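You operate a simulated robot arm through the tools that you are given. There is no shell and no other tool. Be economical: measure what you need, move in short steps, check, and stop when the job is done.

The job below is to be done with a simulated two-armed robot. You get a single attempt, and the scene is never put back.

TASK
Pick up the black yellow-handled mallet with one hand, pass it to the other hand and put it on the repair bench. Take the folded maroon pair and leave it on the shelf under the rewinder bench. Take the blue tape on the rewinder table and put it away on the tape board. Open the low aisle side drawer, put the yellow level on the rewinder table away inside, then shut the drawer. Take the yellow hang card and put it on the cabinet top. Pull the top wall side drawer open. Any order will do. Set down upright: yellow hang card.

It is judged by the outcome, as a careful person would: the job done as asked, and still so three seconds after it is handed in. It fails if anything else is knocked over, pushed out of place, dropped, spilled or broken.

THE ROBOT
Two 6-joint arms with fingered hands on one trunk, on a base that drives. Base frame: it is fixed to the floor where the robot stands at the start and does not move with it; the origin is under the middle of the robot, x ahead of it, y to its left, z up. Readings come in cm, degrees, newtons and seconds.
The left shoulder is at the start at [5, 17, 103.5], the right one opposite. With the tool pointing down near the work surface each hand reaches from about 50 to 78 cm from the robot's upright axis, wherever it stands, measured 20 degrees to its own side. Places, roughly: black yellow-handled mallet (6x6x14 cm) [70, 20, 80]; blue tape (20x5x4 cm) [80, -10, 80]; cabinet top [-130, -380, 60]; folded maroon pair (11x6x4 cm) [60, 0, 80]; low aisle side drawer [-110, 30, 70]; repair bench [-110, 140, 90]; shelf under the rewinder bench [70, -40, 30]; tape board (17x25 cm) [66, -312, 86]; top wall side drawer [-180, 30, 80]; yellow hang card [75, -50, 75]; yellow level (16x4x4 cm) [90, -40, 80]. Payload 3.5 kg a hand.
Tool frame (each hand has its own): the origin (TCP) lies between the finger pads and is the grasp point; the fingertips stand 2.6 cm ahead of it; z points along the fingers, y is the line along which they close. Largest opening 13.2 cm; the body of the gripper starts 7.3 cm behind the TCP. The gripper is a hand of 3 fingers: y runs from the thumb to the fingers, the wrist lies at [0, 0, -23.4] in the tool frame.
Orientation is that of the tool frame in the base frame, as a unit quaternion [x, y, z, w]. With the fingers straight down and closing along the base's y, the tool's x points along the base's -x, its y along +y and its z along -z.

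THE INTERFACE
- The arms move only by the tool play_rows. It takes "left_steps", "right_steps" or both (then of equal length, played together; a hand with none holds still); each is one flat list of numbers, 6 for each row, row after row: the turn, a rotation vector about the base's x, y, z in degrees, then the shift along the base's x, y, z in cm. In form: [ax, ay, az, x, y, z, ax, ay, az, x, y, z, ...]. A call has 1 to 10 rows; each row shifts and turns the commanded pose from where the row before left it. Rows are played at 5 a second. More than 5 cm and 8.6 degrees between two rows, and nothing of the call is played. A pose out of reach is approached as far as the arm can. The call stops where the force on the tool passes 40 N (or 10 N more than at its start, if that is more) or the arm is blocked; 0.2 s more then pass. In this call time passes only in rows, and 0.2 s behind the last. It gives the time, the measured TCP pose, the force on the tool (base axes), the opening and the grip force at its end, in the units of the frame above (readings bear some noise), with the torque about the TCP (base axes, N m) and any sound that the robot's microphone picked up.
- Cameras (640 x 400 px; columns grow to the right, rows downward): "scene" is now at [0.06, -3.88, 159.98]; the picture's right is [-0.70, -0.72, 0.00], its down [-0.67, 0.65, -0.36] and it looks along [0.26, -0.25, -0.93] (base axes); focal length 214 px, centre (320, 200). "left" rides on the left gripper at [-6.2, 0.3, -9.2] in its tool frame; the picture's right is [-0.05, -1.00, 0.00], its down [0.83, -0.04, -0.56] and it looks along [0.55, -0.03, 0.83] (tool axes); focal length 230 px, centre (320, 200). "right" rides on the right gripper at [6.2, 0.3, -9.2] in its tool frame; the picture's right is [-0.05, 1.00, 0.00], its down [-0.83, -0.04, -0.56] and it looks along [-0.55, -0.03, 0.83] (tool axes); focal length 230 px, centre (320, 200).
- get_image(camera): a new picture of that camera. No time passes.
- move_column(by): slides the trunk up (or, below 0, down) by that many cm; the arms and the scene camera ride with it, the base frame stays. It gives what a move gives, with no picture.
- roll_base(legs): drives the robot by 1 to 6 legs, each [ahead, left, turn to the left] in cm, cm and degrees, along the robot's own axes; the way and the turn of a leg run together, so that a leg with both is an arc; at most 150 cm and 180 degrees a leg. The arms and the cameras ride along, it lands a little off, and it stops where it bumps. It gives what a move gives.
- curl_fingers(finger1, finger2, thumb_bend, hand): sets how far each is bent, from 0 (flat) to 1 (curled in); at 0.3 the hand is open as for a grip, at 0.7 the pads meet at the TCP. One left out holds its place. A second passes; each finger stops where it meets its share of the squeeze, and holds until it gets a number again. It is the only way to open and close the hand. It gives what a move gives, with no picture; readings hold the bend of each and the force on the fingers (four entries, about 0 where the hand has none), thumb and palm.
- head_to(pan, tilt): turns the head with the scene camera to pan (to the left, within 86 degrees either way) and tilt (down, from -29 to 69), counted from straight ahead of the robot. It gives what a move gives.
- measure_at(camera, pixels): for up to 12 pixels [column, row] of the newest picture of that camera ("zoom" is the newest enlarged one), the place [x, y, z] in the base frame of the surface seen there, good to about 0.2 cm. No time passes.
- inspect(camera, box): a new picture of the part [left, top, right, bottom] of that camera's present view, enlarged. No time passes.
- hand_in(): hands the job in; it is judged then, once.

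Go step by step. Measure first, check grasps and placings, and put right what went wrong. The budget is 138 turns and 160 pictures, counting those below and the enlarged ones. Unless the task says otherwise, let go and move clear before handing in.

The tools are called as a command line: name --argument value ..., lists and objects as JSON in quotes. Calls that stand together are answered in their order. play_rows: Moves the arms, as the interface text tells. Its arguments: {"type":"object","properties":{"left_steps":{"type":"array","items":{"type":"number"}},"right_steps":{"type":"array","items":{"type":"number"}}},"required":[]} The other tools are called the same way: move_column (by) slides the trunk up or down; curl_fingers (finger1, finger2, thumb_bend, hand) moves the fingers one by one; roll_base (legs) drives the base; head_to (pan, tilt) turns the head that bears the scene camera; get_image (camera) takes a picture; measure_at (camera, pixels) gives the place of the surface under pixels of a picture; inspect (camera, box) takes an enlarged picture of a part of a camera's view; hand_in () hands the job in.

At the start:

```text
t: 0.0
left_tcp_pos: [62.28, -6.22, 103.74]
left_orientation: [0.0, 1.0, 0.0, 0.001]
left_force: [0.1, -0.5, 0.1]
left_torque: [0.02, -0.01, -0.01]
left_gripper_width: 13.21
left_grip_force: 0.1
left_shape: jaw
left_bend: [0.3, 0.3, 0.3]
left_finger forces: [0.0, 0.0, 0.0, 0.0, 0.0, 0.0]
right_tcp_pos: [38.1, -50.68, 101.39]
right_orientation: [0.001, 1.0, 0.0, 0.0]
right_force: [-0.2, 0.5, 0.2]
right_torque: [-0.03, -0.02, 0.04]
right_gripper_width: 13.2
right_grip_force: 0.1
right_shape: jaw
right_bend: [0.3, 0.3, 0.3]
right_finger forces: [0.0, 0.0, 0.0, 0.0, 0.0, 0.0]
trunk travel left (down, up): [-65.0, 6.0]
robot x, y, heading: [0.11, 0.22, 0.1]
head pan, tilt: [-44.1, 68.8]
```

scene: 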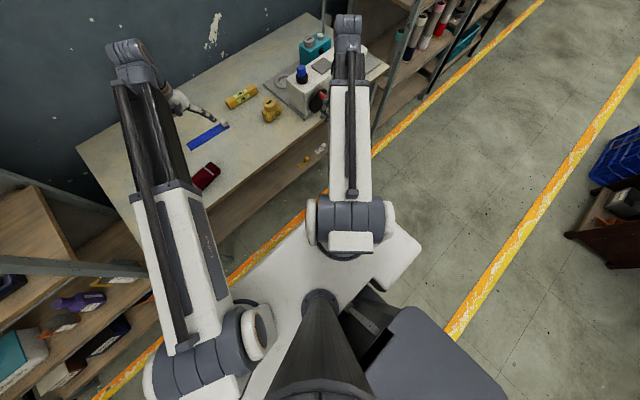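
right: 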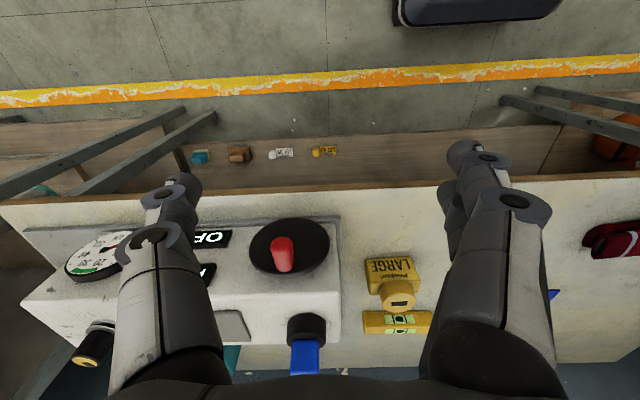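
left: 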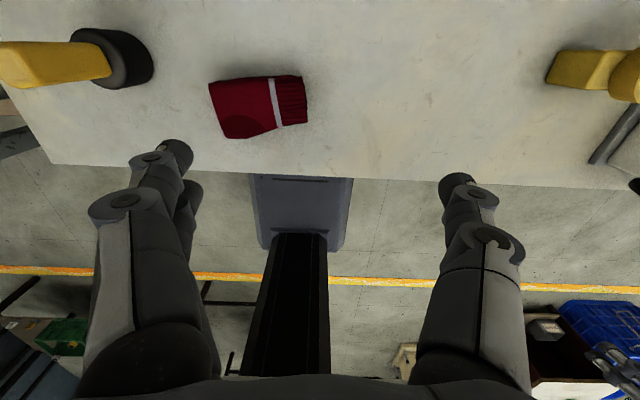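

The first pictures show the maroon pair, the blue tape, the level and what may be the mallet on the rewinder bench. I'll look around before moving.

head_to --pan 0 --tilt 50

get_image --camera "scene"

head_to --pan -40 --tilt 45

get_image --camera "scene"

```text
t: 1.1
left_tcp_pos: [62.25, -6.33, 103.73]
left_orientation: [0.0, 1.0, 0.0, 0.0]
left_force: [-0.1, 0.4, 0.5]
left_torque: [0.02, 0.01, -0.01]
left_gripper_width: 13.19
left_grip_force: 0.0
left_shape: jaw
left_bend: [0.3, 0.3, 0.3]
left_finger forces: [0.0, 0.1, 0.1, 0.0, 0.0, 0.0]
right_tcp_pos: [38.24, -50.52, 101.45]
right_orientation: [0.0, 1.0, 0.0, -0.001]
right_force: [-0.3, -0.1, 0.2]
right_torque: [0.01, -0.01, -0.03]
right_gripper_width: 13.16
right_grip_force: 0.0
right_shape: jaw
right_bend: [0.3, 0.3, 0.3]
right_finger forces: [0.0, 0.0, 0.1, 0.0, 0.1, 0.1]
trunk travel left (down, up): [-65.0, 6.0]
robot x, y, heading: [-0.07, -0.24, -0.1]
head pan, tilt: [0.0, 50.0]
```

```text
156 pictures are left
```

scene: 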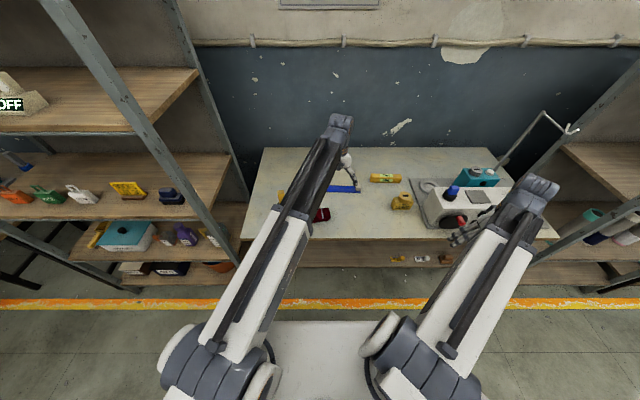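

```text
t: 2.2
left_tcp_pos: [62.15, -6.4, 103.84]
left_orientation: [0.0, 1.0, 0.0, 0.0]
left_force: [-1.3, -0.4, -0.4]
left_torque: [-0.01, 0.01, -0.01]
left_gripper_width: 13.2
left_grip_force: 0.0
left_shape: jaw
left_bend: [0.3, 0.3, 0.3]
left_finger forces: [0.0, 0.0, 0.0, 0.0, 0.0, 0.0]
right_tcp_pos: [38.16, -50.56, 101.4]
right_orientation: [0.0, 1.0, 0.0, -0.001]
right_force: [-0.4, 0.6, -0.3]
right_torque: [0.01, -0.01, 0.02]
right_gripper_width: 13.19
right_grip_force: 0.1
right_shape: jaw
right_bend: [0.3, 0.3, 0.3]
right_finger forces: [0.1, 0.1, 0.0, 0.0, 0.1, 0.0]
trunk travel left (down, up): [-65.0, 6.0]
robot x, y, heading: [0.09, 0.11, 0.1]
head pan, tilt: [-40.0, 45.0]
```

```text
155 pictures are left
```

scene: 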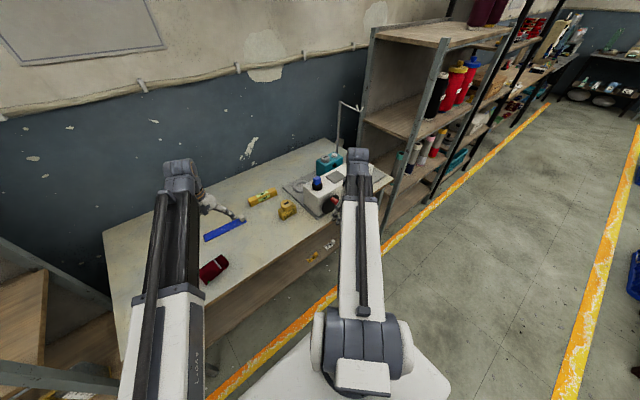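

The scene view at (313,256) shows small yellow and white items near the bench's front edge. I'll zoom in on the bench and those items.

inspect --camera "scene" --box '[180, 130, 400, 290]'

measure_at --camera "scene" --pixels '[[313, 256], [330, 244], [286, 208], [262, 196], [205, 237], [244, 218], [212, 268], [200, 284], [226, 262], [104, 230], [390, 180], [240, 262]]'

inspect --camera "right" --box '[160, 100, 480, 300]'

inspect --camera "left" --box '[0, 0, 320, 200]'

```text
2.50 times, centred on (290, 210) of scene
```

zoom: 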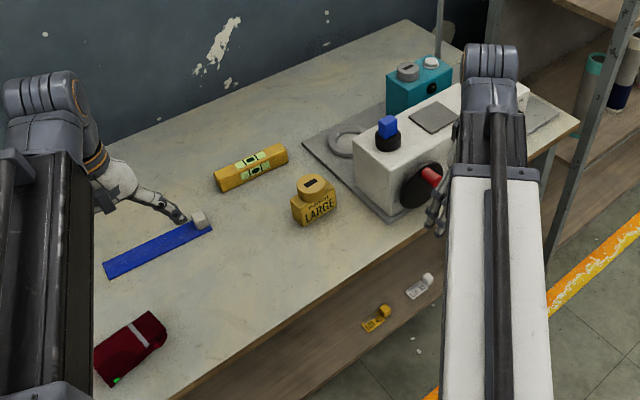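

```text
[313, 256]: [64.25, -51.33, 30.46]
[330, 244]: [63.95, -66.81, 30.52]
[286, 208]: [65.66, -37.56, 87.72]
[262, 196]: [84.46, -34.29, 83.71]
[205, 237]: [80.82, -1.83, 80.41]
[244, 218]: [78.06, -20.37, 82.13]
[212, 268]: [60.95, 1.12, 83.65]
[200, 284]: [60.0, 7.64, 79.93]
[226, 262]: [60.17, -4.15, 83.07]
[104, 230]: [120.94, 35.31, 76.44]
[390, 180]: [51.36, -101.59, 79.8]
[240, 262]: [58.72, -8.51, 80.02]
```

```text
2.00 times, centred on (320, 200) of right
```

zoom: 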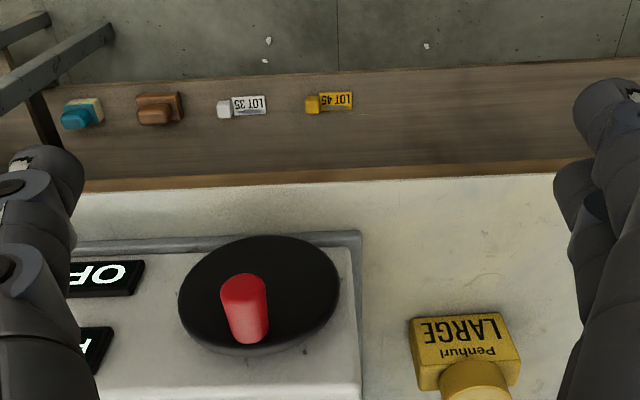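

```text
2.00 times, centred on (160, 100) of left
```

zoom: 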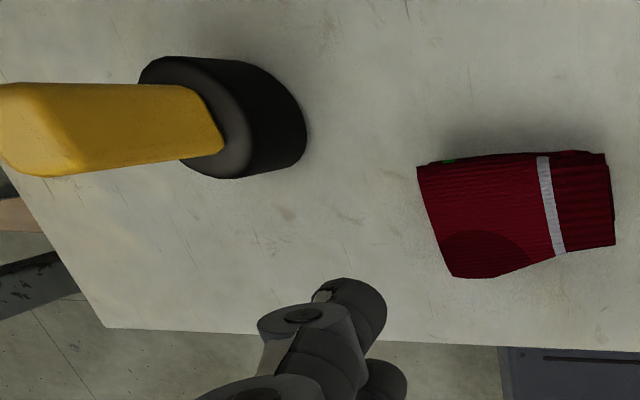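

The yellow "LARGE" block sits near [66,-37,88], and yellow "LOT 45" is on the shelf at z about 30. I need to find out which one is the hang card, so I'll take closer views.

inspect --camera "right" --box '[340, 230, 460, 350]'

inspect --camera "right" --box '[170, 120, 370, 190]'

measure_at --camera "zoom" --pixels '[[540, 90], [500, 95], [480, 110], [560, 100], [320, 20], [320, 250], [100, 250], [260, 105], [600, 95], [30, 110], [180, 110], [320, 95]]'

head_to --pan -75 --tilt 20

get_image --camera "scene"

```text
3.33 times, centred on (400, 290) of right
```

zoom: 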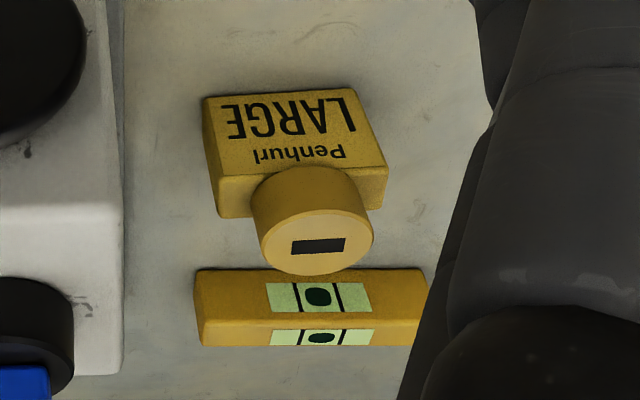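

```text
3.20 times, centred on (270, 155) of right
```

zoom: 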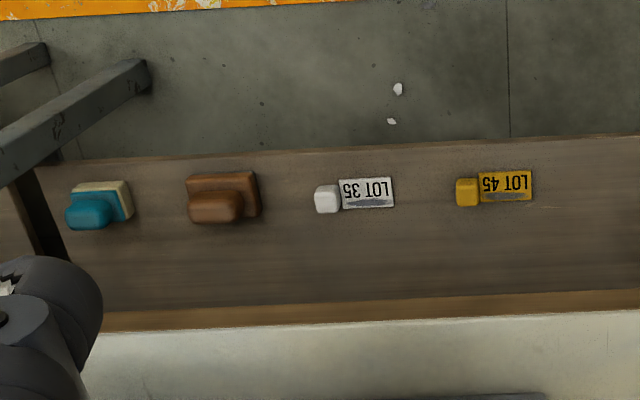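

```text
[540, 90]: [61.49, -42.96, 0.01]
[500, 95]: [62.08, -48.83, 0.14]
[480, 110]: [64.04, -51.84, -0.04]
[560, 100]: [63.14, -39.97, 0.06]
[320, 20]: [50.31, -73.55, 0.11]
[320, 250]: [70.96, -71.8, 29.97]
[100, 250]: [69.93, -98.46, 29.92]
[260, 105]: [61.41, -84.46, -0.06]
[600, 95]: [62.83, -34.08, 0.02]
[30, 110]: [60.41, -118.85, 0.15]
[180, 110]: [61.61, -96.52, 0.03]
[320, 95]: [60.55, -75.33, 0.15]
```

```text
t: 3.2
left_tcp_pos: [62.32, -6.35, 103.77]
left_orientation: [0.001, 1.0, 0.001, 0.0]
left_force: [-0.1, 0.1, 0.5]
left_torque: [0.01, 0.04, -0.01]
left_gripper_width: 13.2
left_grip_force: 0.1
left_shape: jaw
left_bend: [0.3, 0.3, 0.3]
left_finger forces: [0.0, 0.0, 0.1, 0.0, 0.0, 0.0]
right_tcp_pos: [38.19, -50.64, 101.49]
right_orientation: [0.0, 1.0, 0.001, 0.001]
right_force: [-0.5, -0.6, 0.1]
right_torque: [-0.02, -0.02, -0.02]
right_gripper_width: 13.17
right_grip_force: 0.1
right_shape: jaw
right_bend: [0.3, 0.3, 0.3]
right_finger forces: [0.0, 0.0, 0.0, 0.1, 0.1, 0.0]
trunk travel left (down, up): [-65.0, 6.0]
robot x, y, heading: [0.13, 0.18, -0.0]
head pan, tilt: [-75.0, 20.0]
```

```text
149 pictures are left
```

scene: 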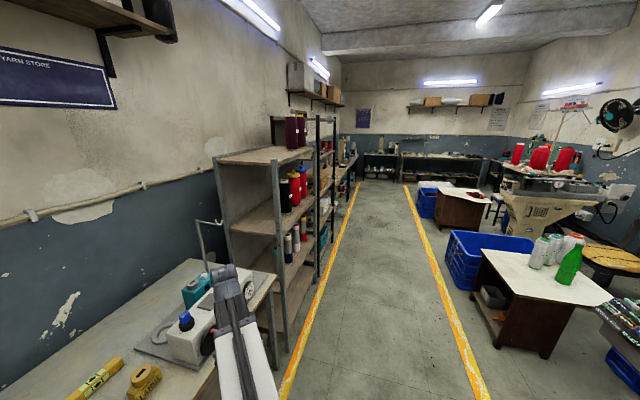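

The slotted tab on the "LARGE" block reads as a product hang card, so that is my target. Next I'll measure the bench objects precisely.

head_to --pan -28 --tilt 52

inspect --camera "scene" --box '[250, 130, 410, 230]'

inspect --camera "left" --box '[160, 0, 480, 200]'

measure_at --camera "left" --pixels '[[210, 86], [225, 138], [300, 78], [306, 122], [270, 100], [55, 162], [500, 183], [100, 72], [50, 50], [130, 40], [145, 75], [260, 131]]'

```text
t: 4.3
left_tcp_pos: [62.27, -6.39, 103.71]
left_orientation: [0.0, 1.0, -0.001, -0.001]
left_force: [0.8, 0.0, -0.1]
left_torque: [0.0, -0.01, 0.01]
left_gripper_width: 13.18
left_grip_force: 0.1
left_shape: jaw
left_bend: [0.3, 0.3, 0.3]
left_finger forces: [0.1, 0.1, 0.0, 0.1, 0.1, 0.0]
right_tcp_pos: [38.08, -50.6, 101.38]
right_orientation: [0.0, 1.0, 0.0, 0.0]
right_force: [1.1, 0.6, 1.0]
right_torque: [0.0, 0.0, 0.02]
right_gripper_width: 13.2
right_grip_force: 0.0
right_shape: jaw
right_bend: [0.3, 0.3, 0.3]
right_finger forces: [0.1, 0.1, 0.0, 0.0, 0.0, 0.0]
trunk travel left (down, up): [-65.0, 6.0]
robot x, y, heading: [-0.1, 0.09, -0.1]
head pan, tilt: [-28.0, 52.0]
```

```text
4.00 times, centred on (330, 180) of scene
```

zoom: 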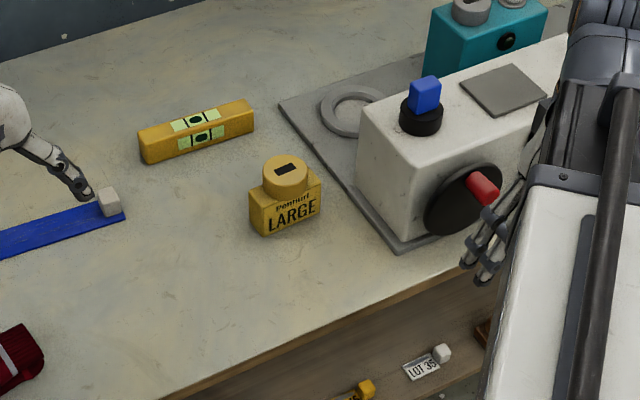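

```text
2.00 times, centred on (320, 100) of left
```

zoom: 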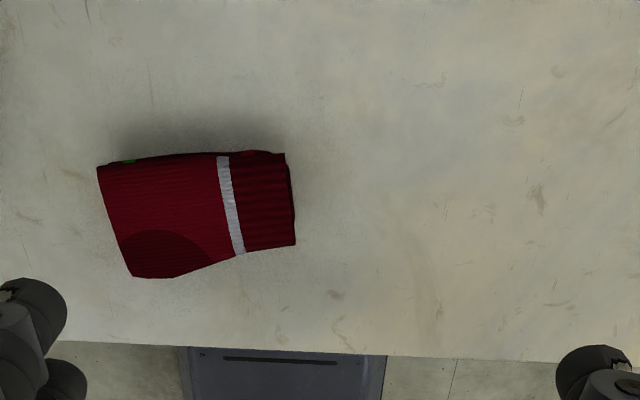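

```text
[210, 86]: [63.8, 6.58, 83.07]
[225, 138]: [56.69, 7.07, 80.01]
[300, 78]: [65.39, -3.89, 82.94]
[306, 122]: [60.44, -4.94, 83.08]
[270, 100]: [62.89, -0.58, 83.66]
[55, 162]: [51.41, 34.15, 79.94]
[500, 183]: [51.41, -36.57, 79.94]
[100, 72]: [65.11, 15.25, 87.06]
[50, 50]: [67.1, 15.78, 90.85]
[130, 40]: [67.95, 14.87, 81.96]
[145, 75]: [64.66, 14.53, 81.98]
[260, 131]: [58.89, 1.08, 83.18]
```

I'm still unsure which yellow object is the hang card. I'll measure the geometry of both candidates.

inspect --camera "scene" --box '[300, 160, 340, 185]'

measure_at --camera "zoom" --pixels '[[330, 150], [400, 120], [250, 140], [320, 100], [380, 160], [300, 260], [420, 300], [200, 300], [300, 340], [450, 340], [250, 200], [320, 220]]'

inspect --camera "right" --box '[250, 135, 350, 170]'

measure_at --camera "zoom" --pixels '[[420, 100], [450, 90], [480, 100], [520, 95], [600, 100], [430, 130]]'

```text
16.00 times, centred on (320, 172) of scene
```

zoom: 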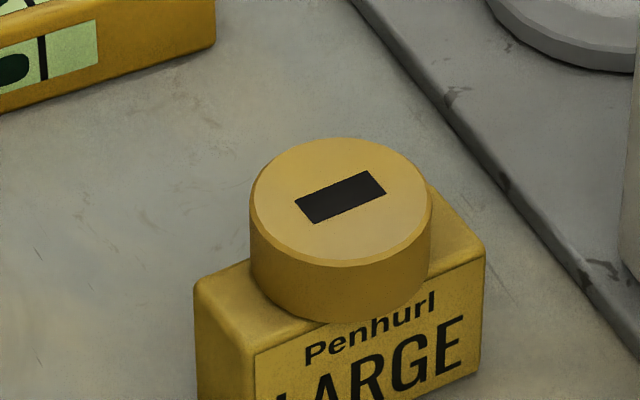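

```text
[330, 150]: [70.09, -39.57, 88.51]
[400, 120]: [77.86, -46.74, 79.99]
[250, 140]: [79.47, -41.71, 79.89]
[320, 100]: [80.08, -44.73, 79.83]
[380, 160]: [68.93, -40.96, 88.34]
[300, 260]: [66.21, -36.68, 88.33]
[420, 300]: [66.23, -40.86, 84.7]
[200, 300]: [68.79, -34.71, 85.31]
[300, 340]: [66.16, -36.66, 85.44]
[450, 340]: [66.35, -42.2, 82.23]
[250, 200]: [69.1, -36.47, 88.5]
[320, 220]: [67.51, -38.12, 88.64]
```

```text
6.40 times, centred on (300, 152) of right
```

zoom: 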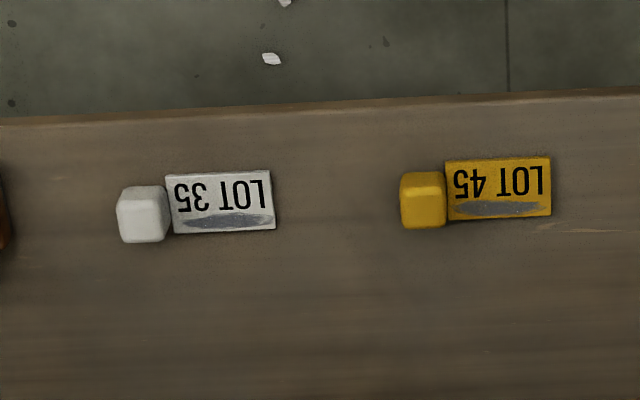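

```text
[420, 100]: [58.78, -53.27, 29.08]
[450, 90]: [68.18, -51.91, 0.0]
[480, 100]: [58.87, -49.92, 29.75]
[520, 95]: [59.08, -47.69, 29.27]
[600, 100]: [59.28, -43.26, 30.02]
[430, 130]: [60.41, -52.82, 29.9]
```

The "LARGE" block is an upright card shape, so I'll treat it as the hang card. I'll start with the mallet by pitching the left hand forward 60° and moving it back in front of the mallet.

play_rows --left_steps '[0, -8.57, 0, -2.2, 3, -0.8, 0, -8.57, 0, -2.2, 3, -0.8, 0, -8.57, 0, -2.2, 3, -0.8, 0, -8.57, 0, -2.2, 3, -0.8, 0, -8.57, 0, -2.2, 3, -0.8, 0, -8.57, 0, -2.2, 3, -0.8, 0, -8.57, 0, -2.2, 3, -0.8]'

get_image --camera "left"

```text
t: 5.9
left_tcp_pos: [66.43, 9.51, 98.19]
left_orientation: [0.001, 0.866, 0.0, 0.501]
left_force: [0.3, -0.4, -0.1]
left_torque: [0.02, -0.01, -0.01]
left_gripper_width: 13.19
left_grip_force: 0.1
left_shape: jaw
left_bend: [0.3, 0.3, 0.3]
left_finger forces: [0.1, 0.0, 0.0, 0.1, 0.1, 0.0]
left hand out of reach, approached as far as the arm can: row 4, 5, 6, 7
right_tcp_pos: [38.17, -50.58, 101.38]
right_orientation: [0.001, 1.0, 0.0, 0.001]
right_force: [0.1, 0.3, -0.7]
right_torque: [0.03, 0.0, 0.03]
right_gripper_width: 13.17
right_grip_force: 0.1
right_shape: jaw
right_bend: [0.3, 0.3, 0.3]
right_finger forces: [0.0, 0.0, 0.0, 0.0, 0.0, 0.0]
trunk travel left (down, up): [-65.0, 6.0]
robot x, y, heading: [0.08, 0.17, -0.1]
head pan, tilt: [-28.0, 52.0]
```

```text
144 pictures are left
```

left: 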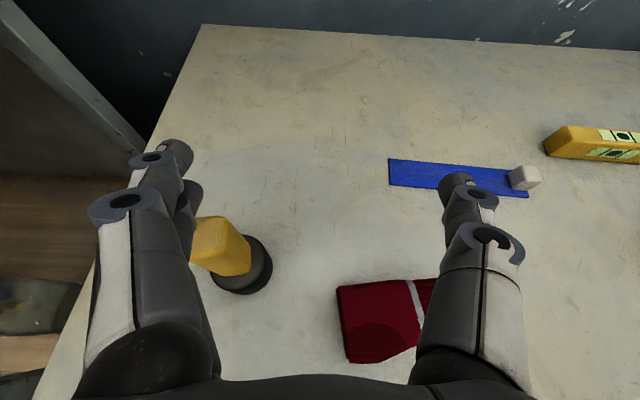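

The left arm is too close for a forward-pitched pose, so I'll back the base up 20 cm and take another look.

roll_base --legs '[[-20, 0, 0]]'

get_image --camera "left"

get_image --camera "scene"

```text
t: 7.5
left_tcp_pos: [46.29, 9.48, 98.15]
left_orientation: [0.0, 0.866, 0.0, 0.5]
left_force: [0.5, -0.3, -0.1]
left_torque: [0.0, 0.03, 0.01]
left_gripper_width: 13.2
left_grip_force: 0.0
left_shape: jaw
left_bend: [0.3, 0.3, 0.3]
left_finger forces: [0.0, 0.0, 0.0, 0.0, 0.0, 0.0]
right_tcp_pos: [17.94, -50.55, 101.39]
right_orientation: [0.0, 1.0, 0.0, -0.001]
right_force: [-0.2, 0.2, 0.1]
right_torque: [0.01, 0.0, -0.03]
right_gripper_width: 13.17
right_grip_force: 0.1
right_shape: jaw
right_bend: [0.3, 0.3, 0.3]
right_finger forces: [0.1, 0.1, 0.0, 0.0, 0.0, 0.1]
trunk travel left (down, up): [-65.0, 6.0]
robot x, y, heading: [-20.32, 0.11, -0.2]
head pan, tilt: [-28.0, 52.0]
```

```text
143 pictures are left
```

left: 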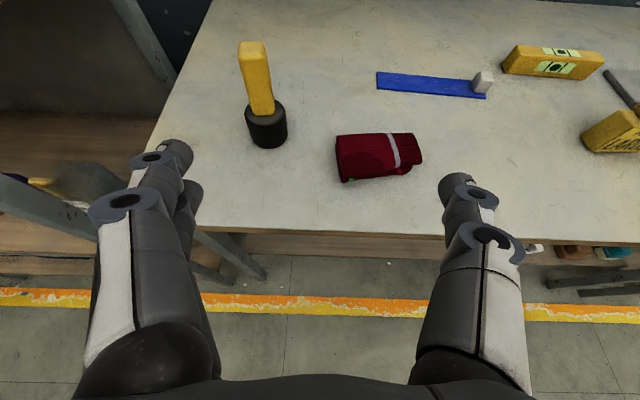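

```text
142 pictures are left
```

scene: 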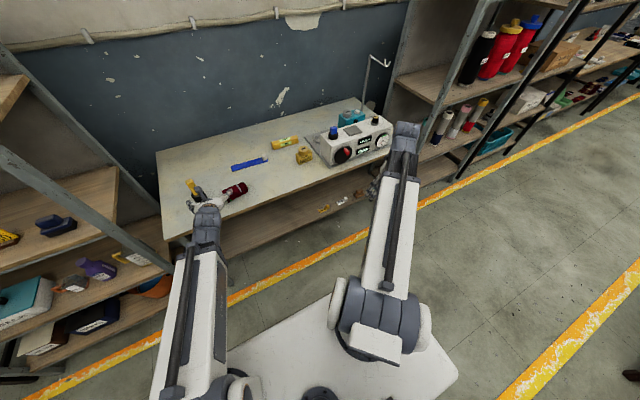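

The mallet stands clearly at (255,75) to (266,130). I'll measure it and the pair.

measure_at --camera "left" --pixels '[[252, 43], [257, 70], [263, 100], [247, 126], [266, 130], [286, 122], [268, 146], [265, 108], [240, 50], [264, 48], [370, 155], [400, 236]]'

```text
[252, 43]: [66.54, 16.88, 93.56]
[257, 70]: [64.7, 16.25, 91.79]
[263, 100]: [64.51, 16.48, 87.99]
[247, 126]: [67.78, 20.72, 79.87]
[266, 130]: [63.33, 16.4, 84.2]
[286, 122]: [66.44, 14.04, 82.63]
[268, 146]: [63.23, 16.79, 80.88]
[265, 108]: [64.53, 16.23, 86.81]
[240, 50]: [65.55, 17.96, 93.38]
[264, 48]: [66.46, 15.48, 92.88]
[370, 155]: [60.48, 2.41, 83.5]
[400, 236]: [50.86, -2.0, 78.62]
```

The mallet centre is at about (66.3,16.9), with the head at z 80–86 and the handle up to 94. I'll slide the left hand around the head at z 84.3.

play_rows --left_steps '[0, 0, 0, 2.9, 2.57, -2.03, 0, 0, 0, 2.9, 2.57, -2.03, 0, 0, 0, 2.9, 2.57, -2.03, 0, 0, 0, 0, 0, -3.85, 0, 0, 0, 0, 0, -3.85, 0, 0, 0, 2.8, 0, 0, 0, 0, 0, 2.8, 0, 0, 0, 0, 0, 2.8, 0, 0, 0, 0, 0, 2.8, 0, 0]'

get_image --camera "left"

```text
t: 9.5
left_tcp_pos: [66.16, 17.1, 84.29]
left_orientation: [0.0, 0.866, 0.0, 0.5]
left_force: [0.4, 0.8, -0.7]
left_torque: [-0.01, 0.02, 0.01]
left_gripper_width: 13.2
left_grip_force: 0.2
left_shape: jaw
left_bend: [0.3, 0.3, 0.3]
left_finger forces: [0.1, 0.0, 0.0, 0.0, 0.1, 0.0]
right_tcp_pos: [17.97, -50.67, 101.41]
right_orientation: [-0.001, 1.0, 0.0, 0.0]
right_force: [0.1, 0.1, -0.4]
right_torque: [-0.03, 0.02, -0.02]
right_gripper_width: 13.17
right_grip_force: 0.0
right_shape: jaw
right_bend: [0.3, 0.3, 0.3]
right_finger forces: [0.1, 0.0, 0.0, 0.0, 0.1, 0.1]
trunk travel left (down, up): [-65.0, 6.0]
robot x, y, heading: [-19.93, -0.29, 0.0]
head pan, tilt: [-28.0, 52.0]
```

```text
141 pictures are left
```

left: 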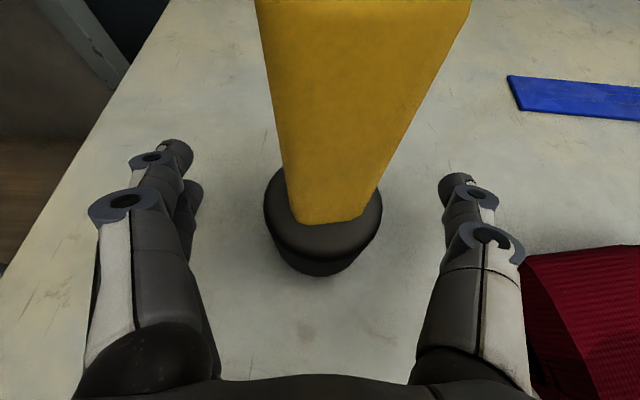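

The mallet is centred between the fingers, so I'll close on it.

curl_fingers --hand "left" --finger1 0.7 --finger2 0.7 --thumb_bend 0.7

play_rows --left_steps '[0, 0, 0, 0, 0, 2, 0, 0, 0, -2, 0, 3, 0, 0, 0, -3, 0, 4, 0, 0, 0, -3, -3, 4, 0, 0, 0, -2, -4, 2, 0, 0, 0, -2, -4, 0]'

get_image --camera "left"

```text
t: 10.5
left_tcp_pos: [66.11, 17.01, 84.37]
left_orientation: [0.0, 0.865, 0.0, 0.501]
left_force: [1.0, -2.2, 0.0]
left_torque: [0.06, -0.02, -0.03]
left_gripper_width: 3.36
left_grip_force: 17.9
left_shape: fingers
left_bend: [0.62, 0.57, 0.65]
left_finger forces: [7.5, 10.3, 0.0, 0.0, 18.3, 0.0]
right_tcp_pos: [17.94, -50.59, 101.31]
right_orientation: [0.001, 1.0, 0.0, 0.0]
right_force: [0.1, -0.1, 0.0]
right_torque: [-0.01, 0.01, -0.01]
right_gripper_width: 13.19
right_grip_force: 0.0
right_shape: jaw
right_bend: [0.3, 0.3, 0.3]
right_finger forces: [0.0, 0.0, 0.0, 0.0, 0.0, 0.0]
trunk travel left (down, up): [-65.0, 6.0]
robot x, y, heading: [-20.09, 0.01, -0.3]
head pan, tilt: [-28.0, 52.0]
```

```text
refused: row 4 steps farther than a row can; nothing moved
```

```text
140 pictures are left
```

left: 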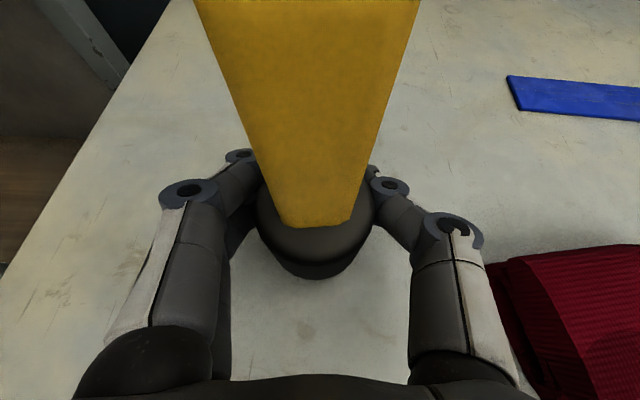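

It is gripped at 18 N. I'll lift in smaller rows and check the tilt.

play_rows --left_steps '[0, 0, 0, 0, 0, 2, 0, 0, 0, -2, 0, 3, 0, 0, 0, -3, 0, 3.5, 0, 0, 0, -2.5, -2, 3.5, 0, 0, 0, -2, -4, 2, 0, 0, 0, -2, -4, 0, 0, 0, 0, -2, -4, 0]'

get_image --camera "left"

head_to --pan -5 --tilt 50

get_image --camera "scene"

```text
t: 12.1
left_tcp_pos: [52.62, 3.27, 98.41]
left_orientation: [-0.001, 0.866, 0.001, 0.5]
left_force: [-0.6, -0.3, -2.9]
left_torque: [0.0, -0.01, 0.01]
left_gripper_width: 3.33
left_grip_force: 17.7
left_shape: fingers
left_bend: [0.63, 0.57, 0.65]
left_finger forces: [7.2, 10.3, 0.0, 0.0, 17.0, 0.0]
right_tcp_pos: [17.99, -50.54, 101.47]
right_orientation: [0.0, 1.0, 0.0, 0.0]
right_force: [0.6, 0.0, -0.7]
right_torque: [0.01, 0.0, -0.03]
right_gripper_width: 13.2
right_grip_force: 0.0
right_shape: jaw
right_bend: [0.3, 0.3, 0.3]
right_finger forces: [0.1, 0.1, 0.0, 0.0, 0.1, 0.0]
trunk travel left (down, up): [-65.0, 6.0]
robot x, y, heading: [-20.3, -0.04, 0.0]
head pan, tilt: [-28.0, 52.0]
```

```text
139 pictures are left
```

left: 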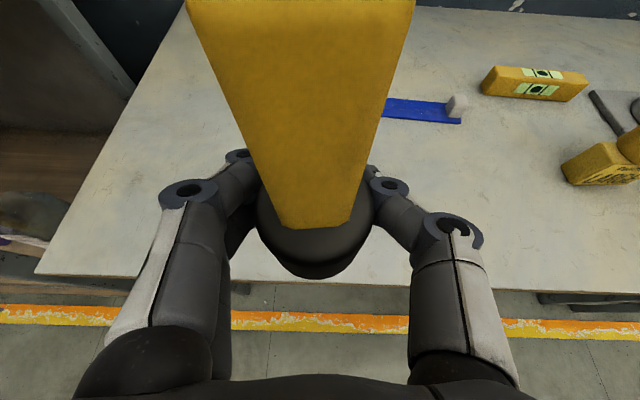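

```text
t: 13.0
left_tcp_pos: [52.7, 3.17, 98.41]
left_orientation: [0.0, 0.866, 0.0, 0.499]
left_force: [0.3, 0.1, -2.8]
left_torque: [0.04, -0.01, 0.01]
left_gripper_width: 3.34
left_grip_force: 17.7
left_shape: fingers
left_bend: [0.63, 0.57, 0.65]
left_finger forces: [7.4, 10.4, 0.1, 0.1, 17.0, 0.1]
right_tcp_pos: [18.0, -50.69, 101.38]
right_orientation: [0.0, 1.0, 0.0, -0.001]
right_force: [-0.3, -0.3, 0.3]
right_torque: [0.0, 0.01, -0.02]
right_gripper_width: 13.19
right_grip_force: 0.1
right_shape: jaw
right_bend: [0.3, 0.3, 0.3]
right_finger forces: [0.0, 0.1, 0.0, 0.0, 0.0, 0.0]
trunk travel left (down, up): [-65.0, 6.0]
robot x, y, heading: [-20.05, -0.47, 0.0]
head pan, tilt: [-5.0, 50.0]
```

```text
138 pictures are left
```

scene: 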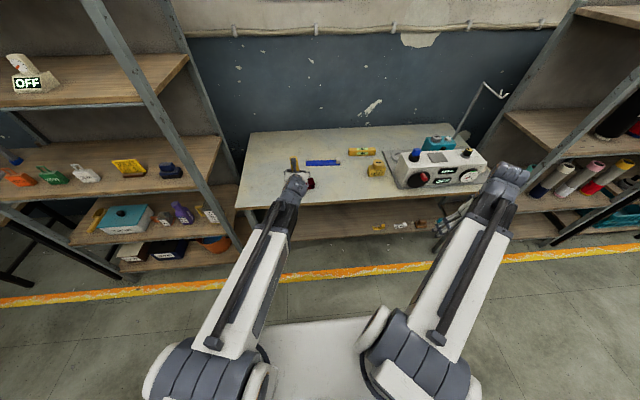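

The mallet is lifted. I'll measure points along the handle to plan the right-hand grasp.

measure_at --camera "left" --pixels '[[300, 5], [300, 60], [310, 120], [313, 180], [320, 220], [313, 250], [200, 30], [400, 30], [250, 130], [370, 130]]'

inspect --camera "scene" --box '[255, 140, 335, 190]'

```text
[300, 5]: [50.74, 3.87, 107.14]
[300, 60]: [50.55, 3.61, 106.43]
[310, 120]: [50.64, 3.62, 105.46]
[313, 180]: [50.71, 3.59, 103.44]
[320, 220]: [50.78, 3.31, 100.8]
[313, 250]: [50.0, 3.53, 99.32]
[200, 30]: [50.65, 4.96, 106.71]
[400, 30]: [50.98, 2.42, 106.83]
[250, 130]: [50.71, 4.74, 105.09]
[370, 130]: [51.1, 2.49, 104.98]
```

```text
8.00 times, centred on (295, 165) of scene
```

zoom: 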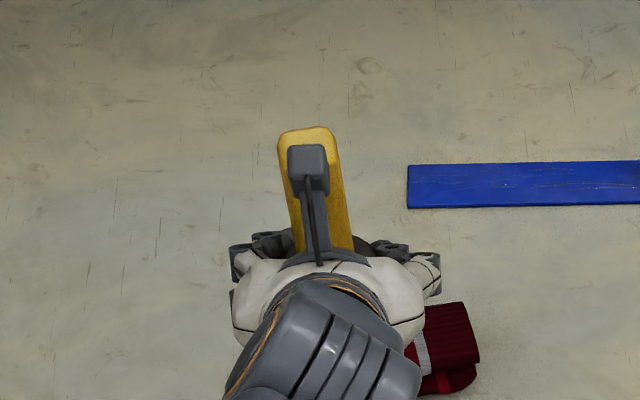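

The handle is vertical, centred at about (52.4,3.6) with its top at z 108. I'll lower the mallet 8 cm and bring the right hand out and across at z 110.

play_rows --left_steps '[0, 0, 0, 0, 0, -2, 0, 0, 0, 0, 0, -2, 0, 0, 0, 0, 0, -2, 0, 0, 0, 0, 0, -2, 0, 0, 0, 0, 0, 0, 0, 0, 0, 0, 0, 0, 0, 0, 0, 0, 0, 0, 0, 0, 0, 0, 0, 0, 0, 0, 0, 0, 0, 0, 0, 0, 0, 0, 0, 0]' --right_steps '[0, 0, 0, 4.8, 0.5, 1, 0, 0, 0, 4.8, 0.5, 1, 0, 0, 0, 4.8, 0.5, 1, 0, 0, 0, 4.8, 0.5, 1, 0, 0, 0, 4.8, 0.5, 1, 0, 0, 0, 4.8, 0.5, 1, 0, 0, 0, 4.8, 0.5, 1, 0, 0, 0, 0.8, 4.7, 1, 0, 0, 0, 0, 4.7, 1, 0, 0, 0, 0, 4.7, 1]'

play_rows --right_steps '[0, 0, 0, 0, 4.7, 0, 0, 0, 0, 0, 4.7, 0, 0, 0, 0, 0, 4.7, 0, 0, 0, 0, 0, 4.7, 0]'

get_image --camera "scene"

get_image --camera "right"

```text
t: 15.2
left_tcp_pos: [52.58, 3.13, 90.43]
left_orientation: [0.0, 0.866, 0.0, 0.5]
left_force: [0.9, -1.0, -4.1]
left_torque: [0.04, -0.01, 0.0]
left_gripper_width: 3.36
left_grip_force: 17.3
left_shape: fingers
left_bend: [0.63, 0.57, 0.65]
left_finger forces: [7.4, 10.3, 0.1, 0.1, 16.8, 0.0]
right_tcp_pos: [47.63, -31.42, 110.29]
right_orientation: [0.001, 1.0, 0.001, 0.0]
right_force: [-0.2, 0.3, -0.5]
right_torque: [0.02, -0.02, 0.01]
right_gripper_width: 13.21
right_grip_force: 0.2
right_shape: jaw
right_bend: [0.3, 0.3, 0.3]
right_finger forces: [0.1, 0.0, 0.0, 0.1, 0.0, 0.0]
right hand out of reach, approached as far as the arm can: row 6, 7
trunk travel left (down, up): [-65.0, 6.0]
robot x, y, heading: [-20.29, 0.45, 0.0]
head pan, tilt: [-5.0, 50.0]
```

```text
t: 16.2
left_tcp_pos: [52.71, 3.09, 90.51]
left_orientation: [-0.001, 0.866, 0.001, 0.5]
left_force: [0.3, 0.4, -3.6]
left_torque: [-0.01, -0.02, -0.01]
left_gripper_width: 3.31
left_grip_force: 16.8
left_shape: fingers
left_bend: [0.63, 0.57, 0.65]
left_finger forces: [7.3, 10.2, 0.0, 0.0, 16.8, 0.0]
right_tcp_pos: [47.38, -12.52, 110.36]
right_orientation: [0.001, 1.0, 0.001, 0.0]
right_force: [-1.0, -0.3, -0.6]
right_torque: [0.0, -0.01, 0.01]
right_gripper_width: 13.22
right_grip_force: 0.0
right_shape: jaw
right_bend: [0.3, 0.3, 0.3]
right_finger forces: [0.1, 0.0, 0.0, 0.1, 0.1, 0.0]
trunk travel left (down, up): [-65.0, 6.0]
robot x, y, heading: [-20.04, -0.03, -0.1]
head pan, tilt: [-5.0, 50.0]
```

```text
136 pictures are left
```

scene: 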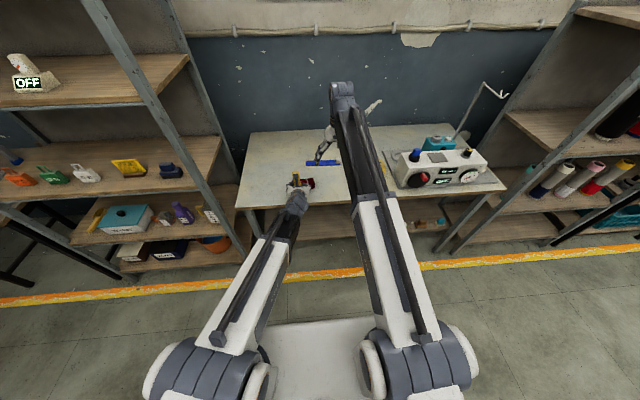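

```text
135 pictures are left
```

right: 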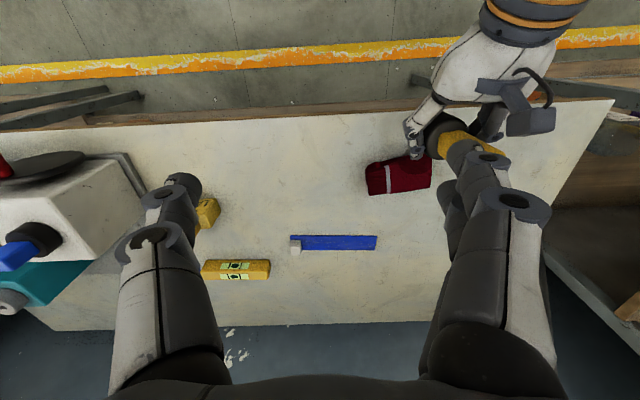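

The right hand reached x 47 and y -12. I'll move it above the handle and check before descending.

play_rows --right_steps '[0, 0, 0, 1.25, 4.03, 0, 0, 0, 0, 1.25, 4.03, 0, 0, 0, 0, 1.25, 4.03, 0, 0, 0, 0, 1.25, 4.03, 0]'

get_image --camera "right"

get_image --camera "left"

```text
t: 17.2
left_tcp_pos: [52.69, 3.16, 90.49]
left_orientation: [0.0, 0.866, 0.0, 0.5]
left_force: [-0.1, 0.4, -2.0]
left_torque: [0.01, -0.01, 0.02]
left_gripper_width: 3.32
left_grip_force: 17.5
left_shape: fingers
left_bend: [0.63, 0.57, 0.65]
left_finger forces: [7.3, 10.4, 0.0, 0.0, 16.8, 0.0]
right_tcp_pos: [49.55, 2.75, 109.65]
right_orientation: [0.0, 1.0, 0.0, 0.001]
right_force: [-0.2, 0.2, -0.6]
right_torque: [-0.02, -0.01, -0.05]
right_gripper_width: 13.17
right_grip_force: 0.0
right_shape: jaw
right_bend: [0.3, 0.3, 0.3]
right_finger forces: [0.0, 0.0, 0.0, 0.1, 0.0, 0.1]
right hand out of reach, approached as far as the arm can: row 3, 4
trunk travel left (down, up): [-65.0, 6.0]
robot x, y, heading: [-19.98, -0.31, -0.1]
head pan, tilt: [-5.0, 50.0]
```

```text
134 pictures are left
```

right: 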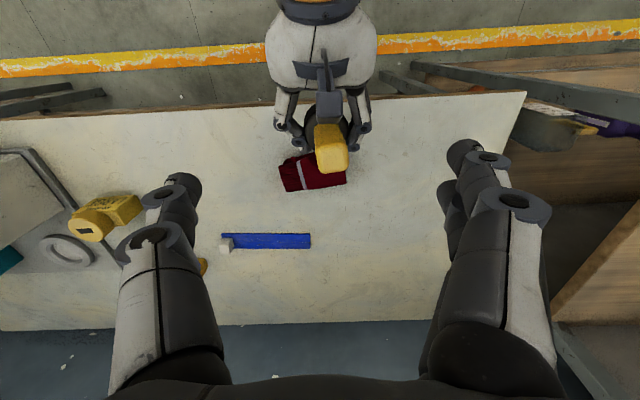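

```text
133 pictures are left
```

left: 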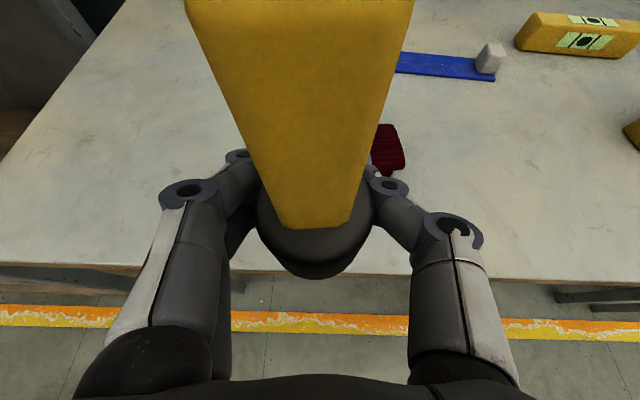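

The right hand tops out near x 49.5, so I'll bring the left hand back 3 cm and re-measure the handle top at (331,155).

play_rows --left_steps '[0, 0, 0, -1.5, 0, 0, 0, 0, 0, -1.5, 0, 0]'

get_image --camera "right"

inspect --camera "right" --box '[260, 40, 400, 190]'

```text
t: 17.8
left_tcp_pos: [49.64, 3.11, 90.42]
left_orientation: [0.0, 0.867, 0.0, 0.499]
left_force: [-0.3, 0.2, -3.9]
left_torque: [-0.01, -0.03, -0.02]
left_gripper_width: 3.31
left_grip_force: 17.4
left_shape: fingers
left_bend: [0.63, 0.57, 0.65]
left_finger forces: [7.3, 10.2, 0.0, 0.0, 16.8, 0.0]
right_tcp_pos: [49.59, 2.8, 109.63]
right_orientation: [0.0, 1.0, 0.0, 0.001]
right_force: [0.5, -0.4, -0.6]
right_torque: [0.02, 0.02, -0.01]
right_gripper_width: 13.17
right_grip_force: 0.0
right_shape: jaw
right_bend: [0.3, 0.3, 0.3]
right_finger forces: [0.0, 0.0, 0.0, 0.0, 0.0, 0.0]
trunk travel left (down, up): [-65.0, 6.0]
robot x, y, heading: [-19.89, 0.06, -0.2]
head pan, tilt: [-5.0, 50.0]
```

```text
132 pictures are left
```

right: 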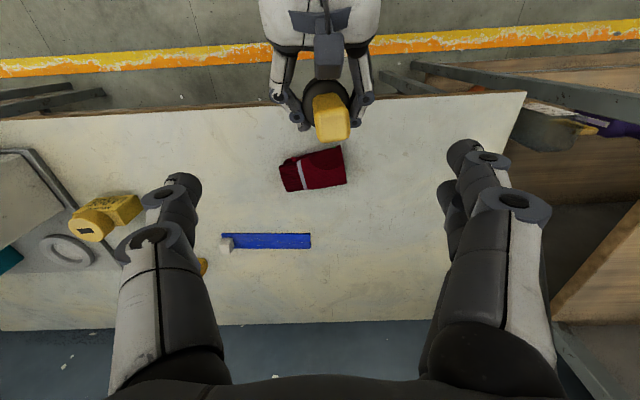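

```text
2.67 times, centred on (330, 115) of right
```

zoom: 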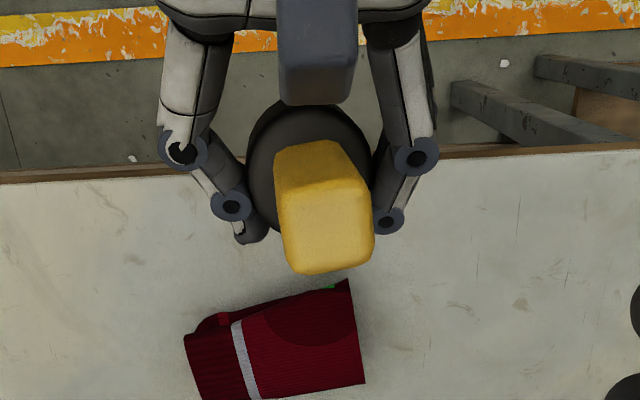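

The handle top shows clearly at zoom (330,220). I'll measure its corners.

measure_at --camera "zoom" --pixels '[[290, 200], [365, 190], [325, 190], [330, 230], [300, 260], [365, 245], [315, 155], [315, 85], [315, 40]]'

```text
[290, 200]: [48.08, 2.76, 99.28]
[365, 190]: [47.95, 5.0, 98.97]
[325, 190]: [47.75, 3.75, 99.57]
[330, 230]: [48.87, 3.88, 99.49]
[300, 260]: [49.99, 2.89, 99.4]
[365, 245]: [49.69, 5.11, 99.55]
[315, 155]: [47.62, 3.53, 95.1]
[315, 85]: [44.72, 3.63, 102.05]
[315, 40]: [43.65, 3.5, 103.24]
```

The handle top is centred at (48.9,4.0,99.5). I'll descend the right hand over it to z 98, staying 0.5 cm ahead of the left camera block.

play_rows --right_steps '[0, 0, 0, -0.2, 1.2, 0, 0, 0, 0, 0, 0, -2.9, 0, 0, 0, 0, 0, -2.9, 0, 0, 0, 0, 0, -2.9, 0, 0, 0, 0, 0, -2.9]'

get_image --camera "right"

get_image --camera "left"

```text
t: 19.0
left_tcp_pos: [49.69, 3.23, 90.59]
left_orientation: [0.0, 0.866, 0.0, 0.5]
left_force: [-0.6, -0.5, -3.3]
left_torque: [0.01, -0.01, 0.03]
left_gripper_width: 3.32
left_grip_force: 17.1
left_shape: fingers
left_bend: [0.63, 0.57, 0.65]
left_finger forces: [7.2, 10.2, 0.0, 0.1, 16.6, 0.0]
right_tcp_pos: [49.44, 3.96, 97.76]
right_orientation: [0.0, 1.0, 0.0, 0.001]
right_force: [0.2, -0.2, 1.1]
right_torque: [-0.02, 0.0, -0.02]
right_gripper_width: 13.2
right_grip_force: 0.0
right_shape: jaw
right_bend: [0.3, 0.3, 0.3]
right_finger forces: [0.0, 0.0, 0.0, 0.0, 0.0, 0.1]
trunk travel left (down, up): [-65.0, 6.0]
robot x, y, heading: [-20.29, -0.21, 0.0]
head pan, tilt: [-5.0, 50.0]
```

```text
130 pictures are left
```

right: 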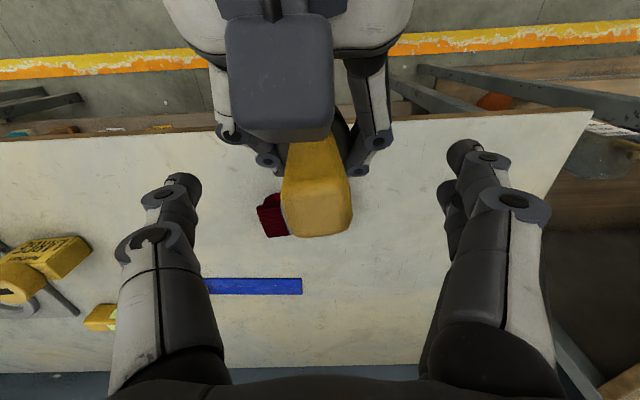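

```text
129 pictures are left
```

left: 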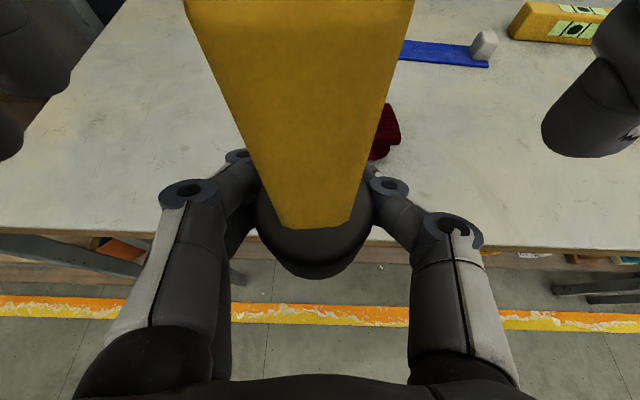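

The fingers straddle the handle. I'll go 0.8 cm lower and close the right hand.

play_rows --right_steps '[0, 0, 0, 0, 0, -0.8]'

curl_fingers --hand "right" --finger1 0.7 --finger2 0.7 --thumb_bend 0.7

get_image --camera "right"

```text
t: 19.4
left_tcp_pos: [49.59, 3.22, 90.45]
left_orientation: [-0.001, 0.866, 0.001, 0.5]
left_force: [0.2, -0.1, -3.8]
left_torque: [-0.03, -0.01, 0.0]
left_gripper_width: 3.31
left_grip_force: 17.2
left_shape: fingers
left_bend: [0.63, 0.57, 0.65]
left_finger forces: [7.3, 10.2, 0.0, 0.1, 16.7, 0.1]
right_tcp_pos: [49.45, 3.82, 97.16]
right_orientation: [-0.001, 1.0, 0.001, 0.0]
right_force: [1.0, 0.4, 0.7]
right_torque: [-0.03, -0.03, 0.02]
right_gripper_width: 13.18
right_grip_force: 0.1
right_shape: jaw
right_bend: [0.3, 0.3, 0.3]
right_finger forces: [0.0, 0.1, 0.0, 0.0, 0.1, 0.0]
trunk travel left (down, up): [-65.0, 6.0]
robot x, y, heading: [-20.37, -0.16, 0.2]
head pan, tilt: [-5.0, 50.0]
```

```text
t: 20.4
left_tcp_pos: [49.79, 3.23, 90.42]
left_orientation: [0.0, 0.866, 0.0, 0.5]
left_force: [-0.4, 2.2, -1.2]
left_torque: [-0.04, -0.02, 0.01]
left_gripper_width: 3.3
left_grip_force: 17.8
left_shape: fingers
left_bend: [0.63, 0.57, 0.66]
left_finger forces: [7.6, 10.6, 0.0, 0.1, 16.2, 0.0]
right_tcp_pos: [49.5, 3.85, 97.08]
right_orientation: [0.0, 1.0, 0.001, 0.0]
right_force: [1.2, -0.8, -0.3]
right_torque: [-0.04, -0.01, 0.04]
right_gripper_width: 2.78
right_grip_force: 11.5
right_shape: fingers
right_bend: [0.64, 0.62, 0.65]
right_finger forces: [4.8, 5.9, 0.0, 0.0, 11.4, 0.0]
trunk travel left (down, up): [-65.0, 6.0]
robot x, y, heading: [-20.24, -0.1, 0.3]
head pan, tilt: [-5.0, 50.0]
```

```text
128 pictures are left
```

right: 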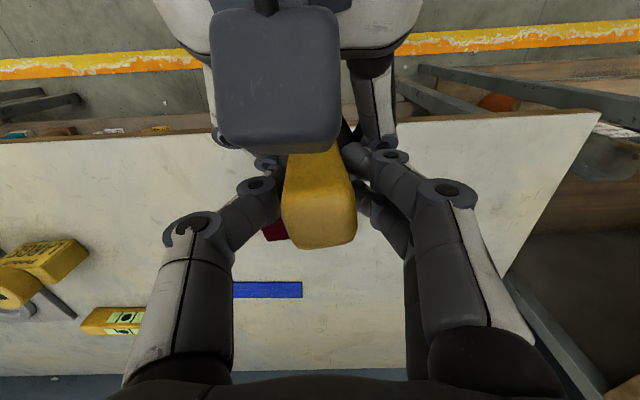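

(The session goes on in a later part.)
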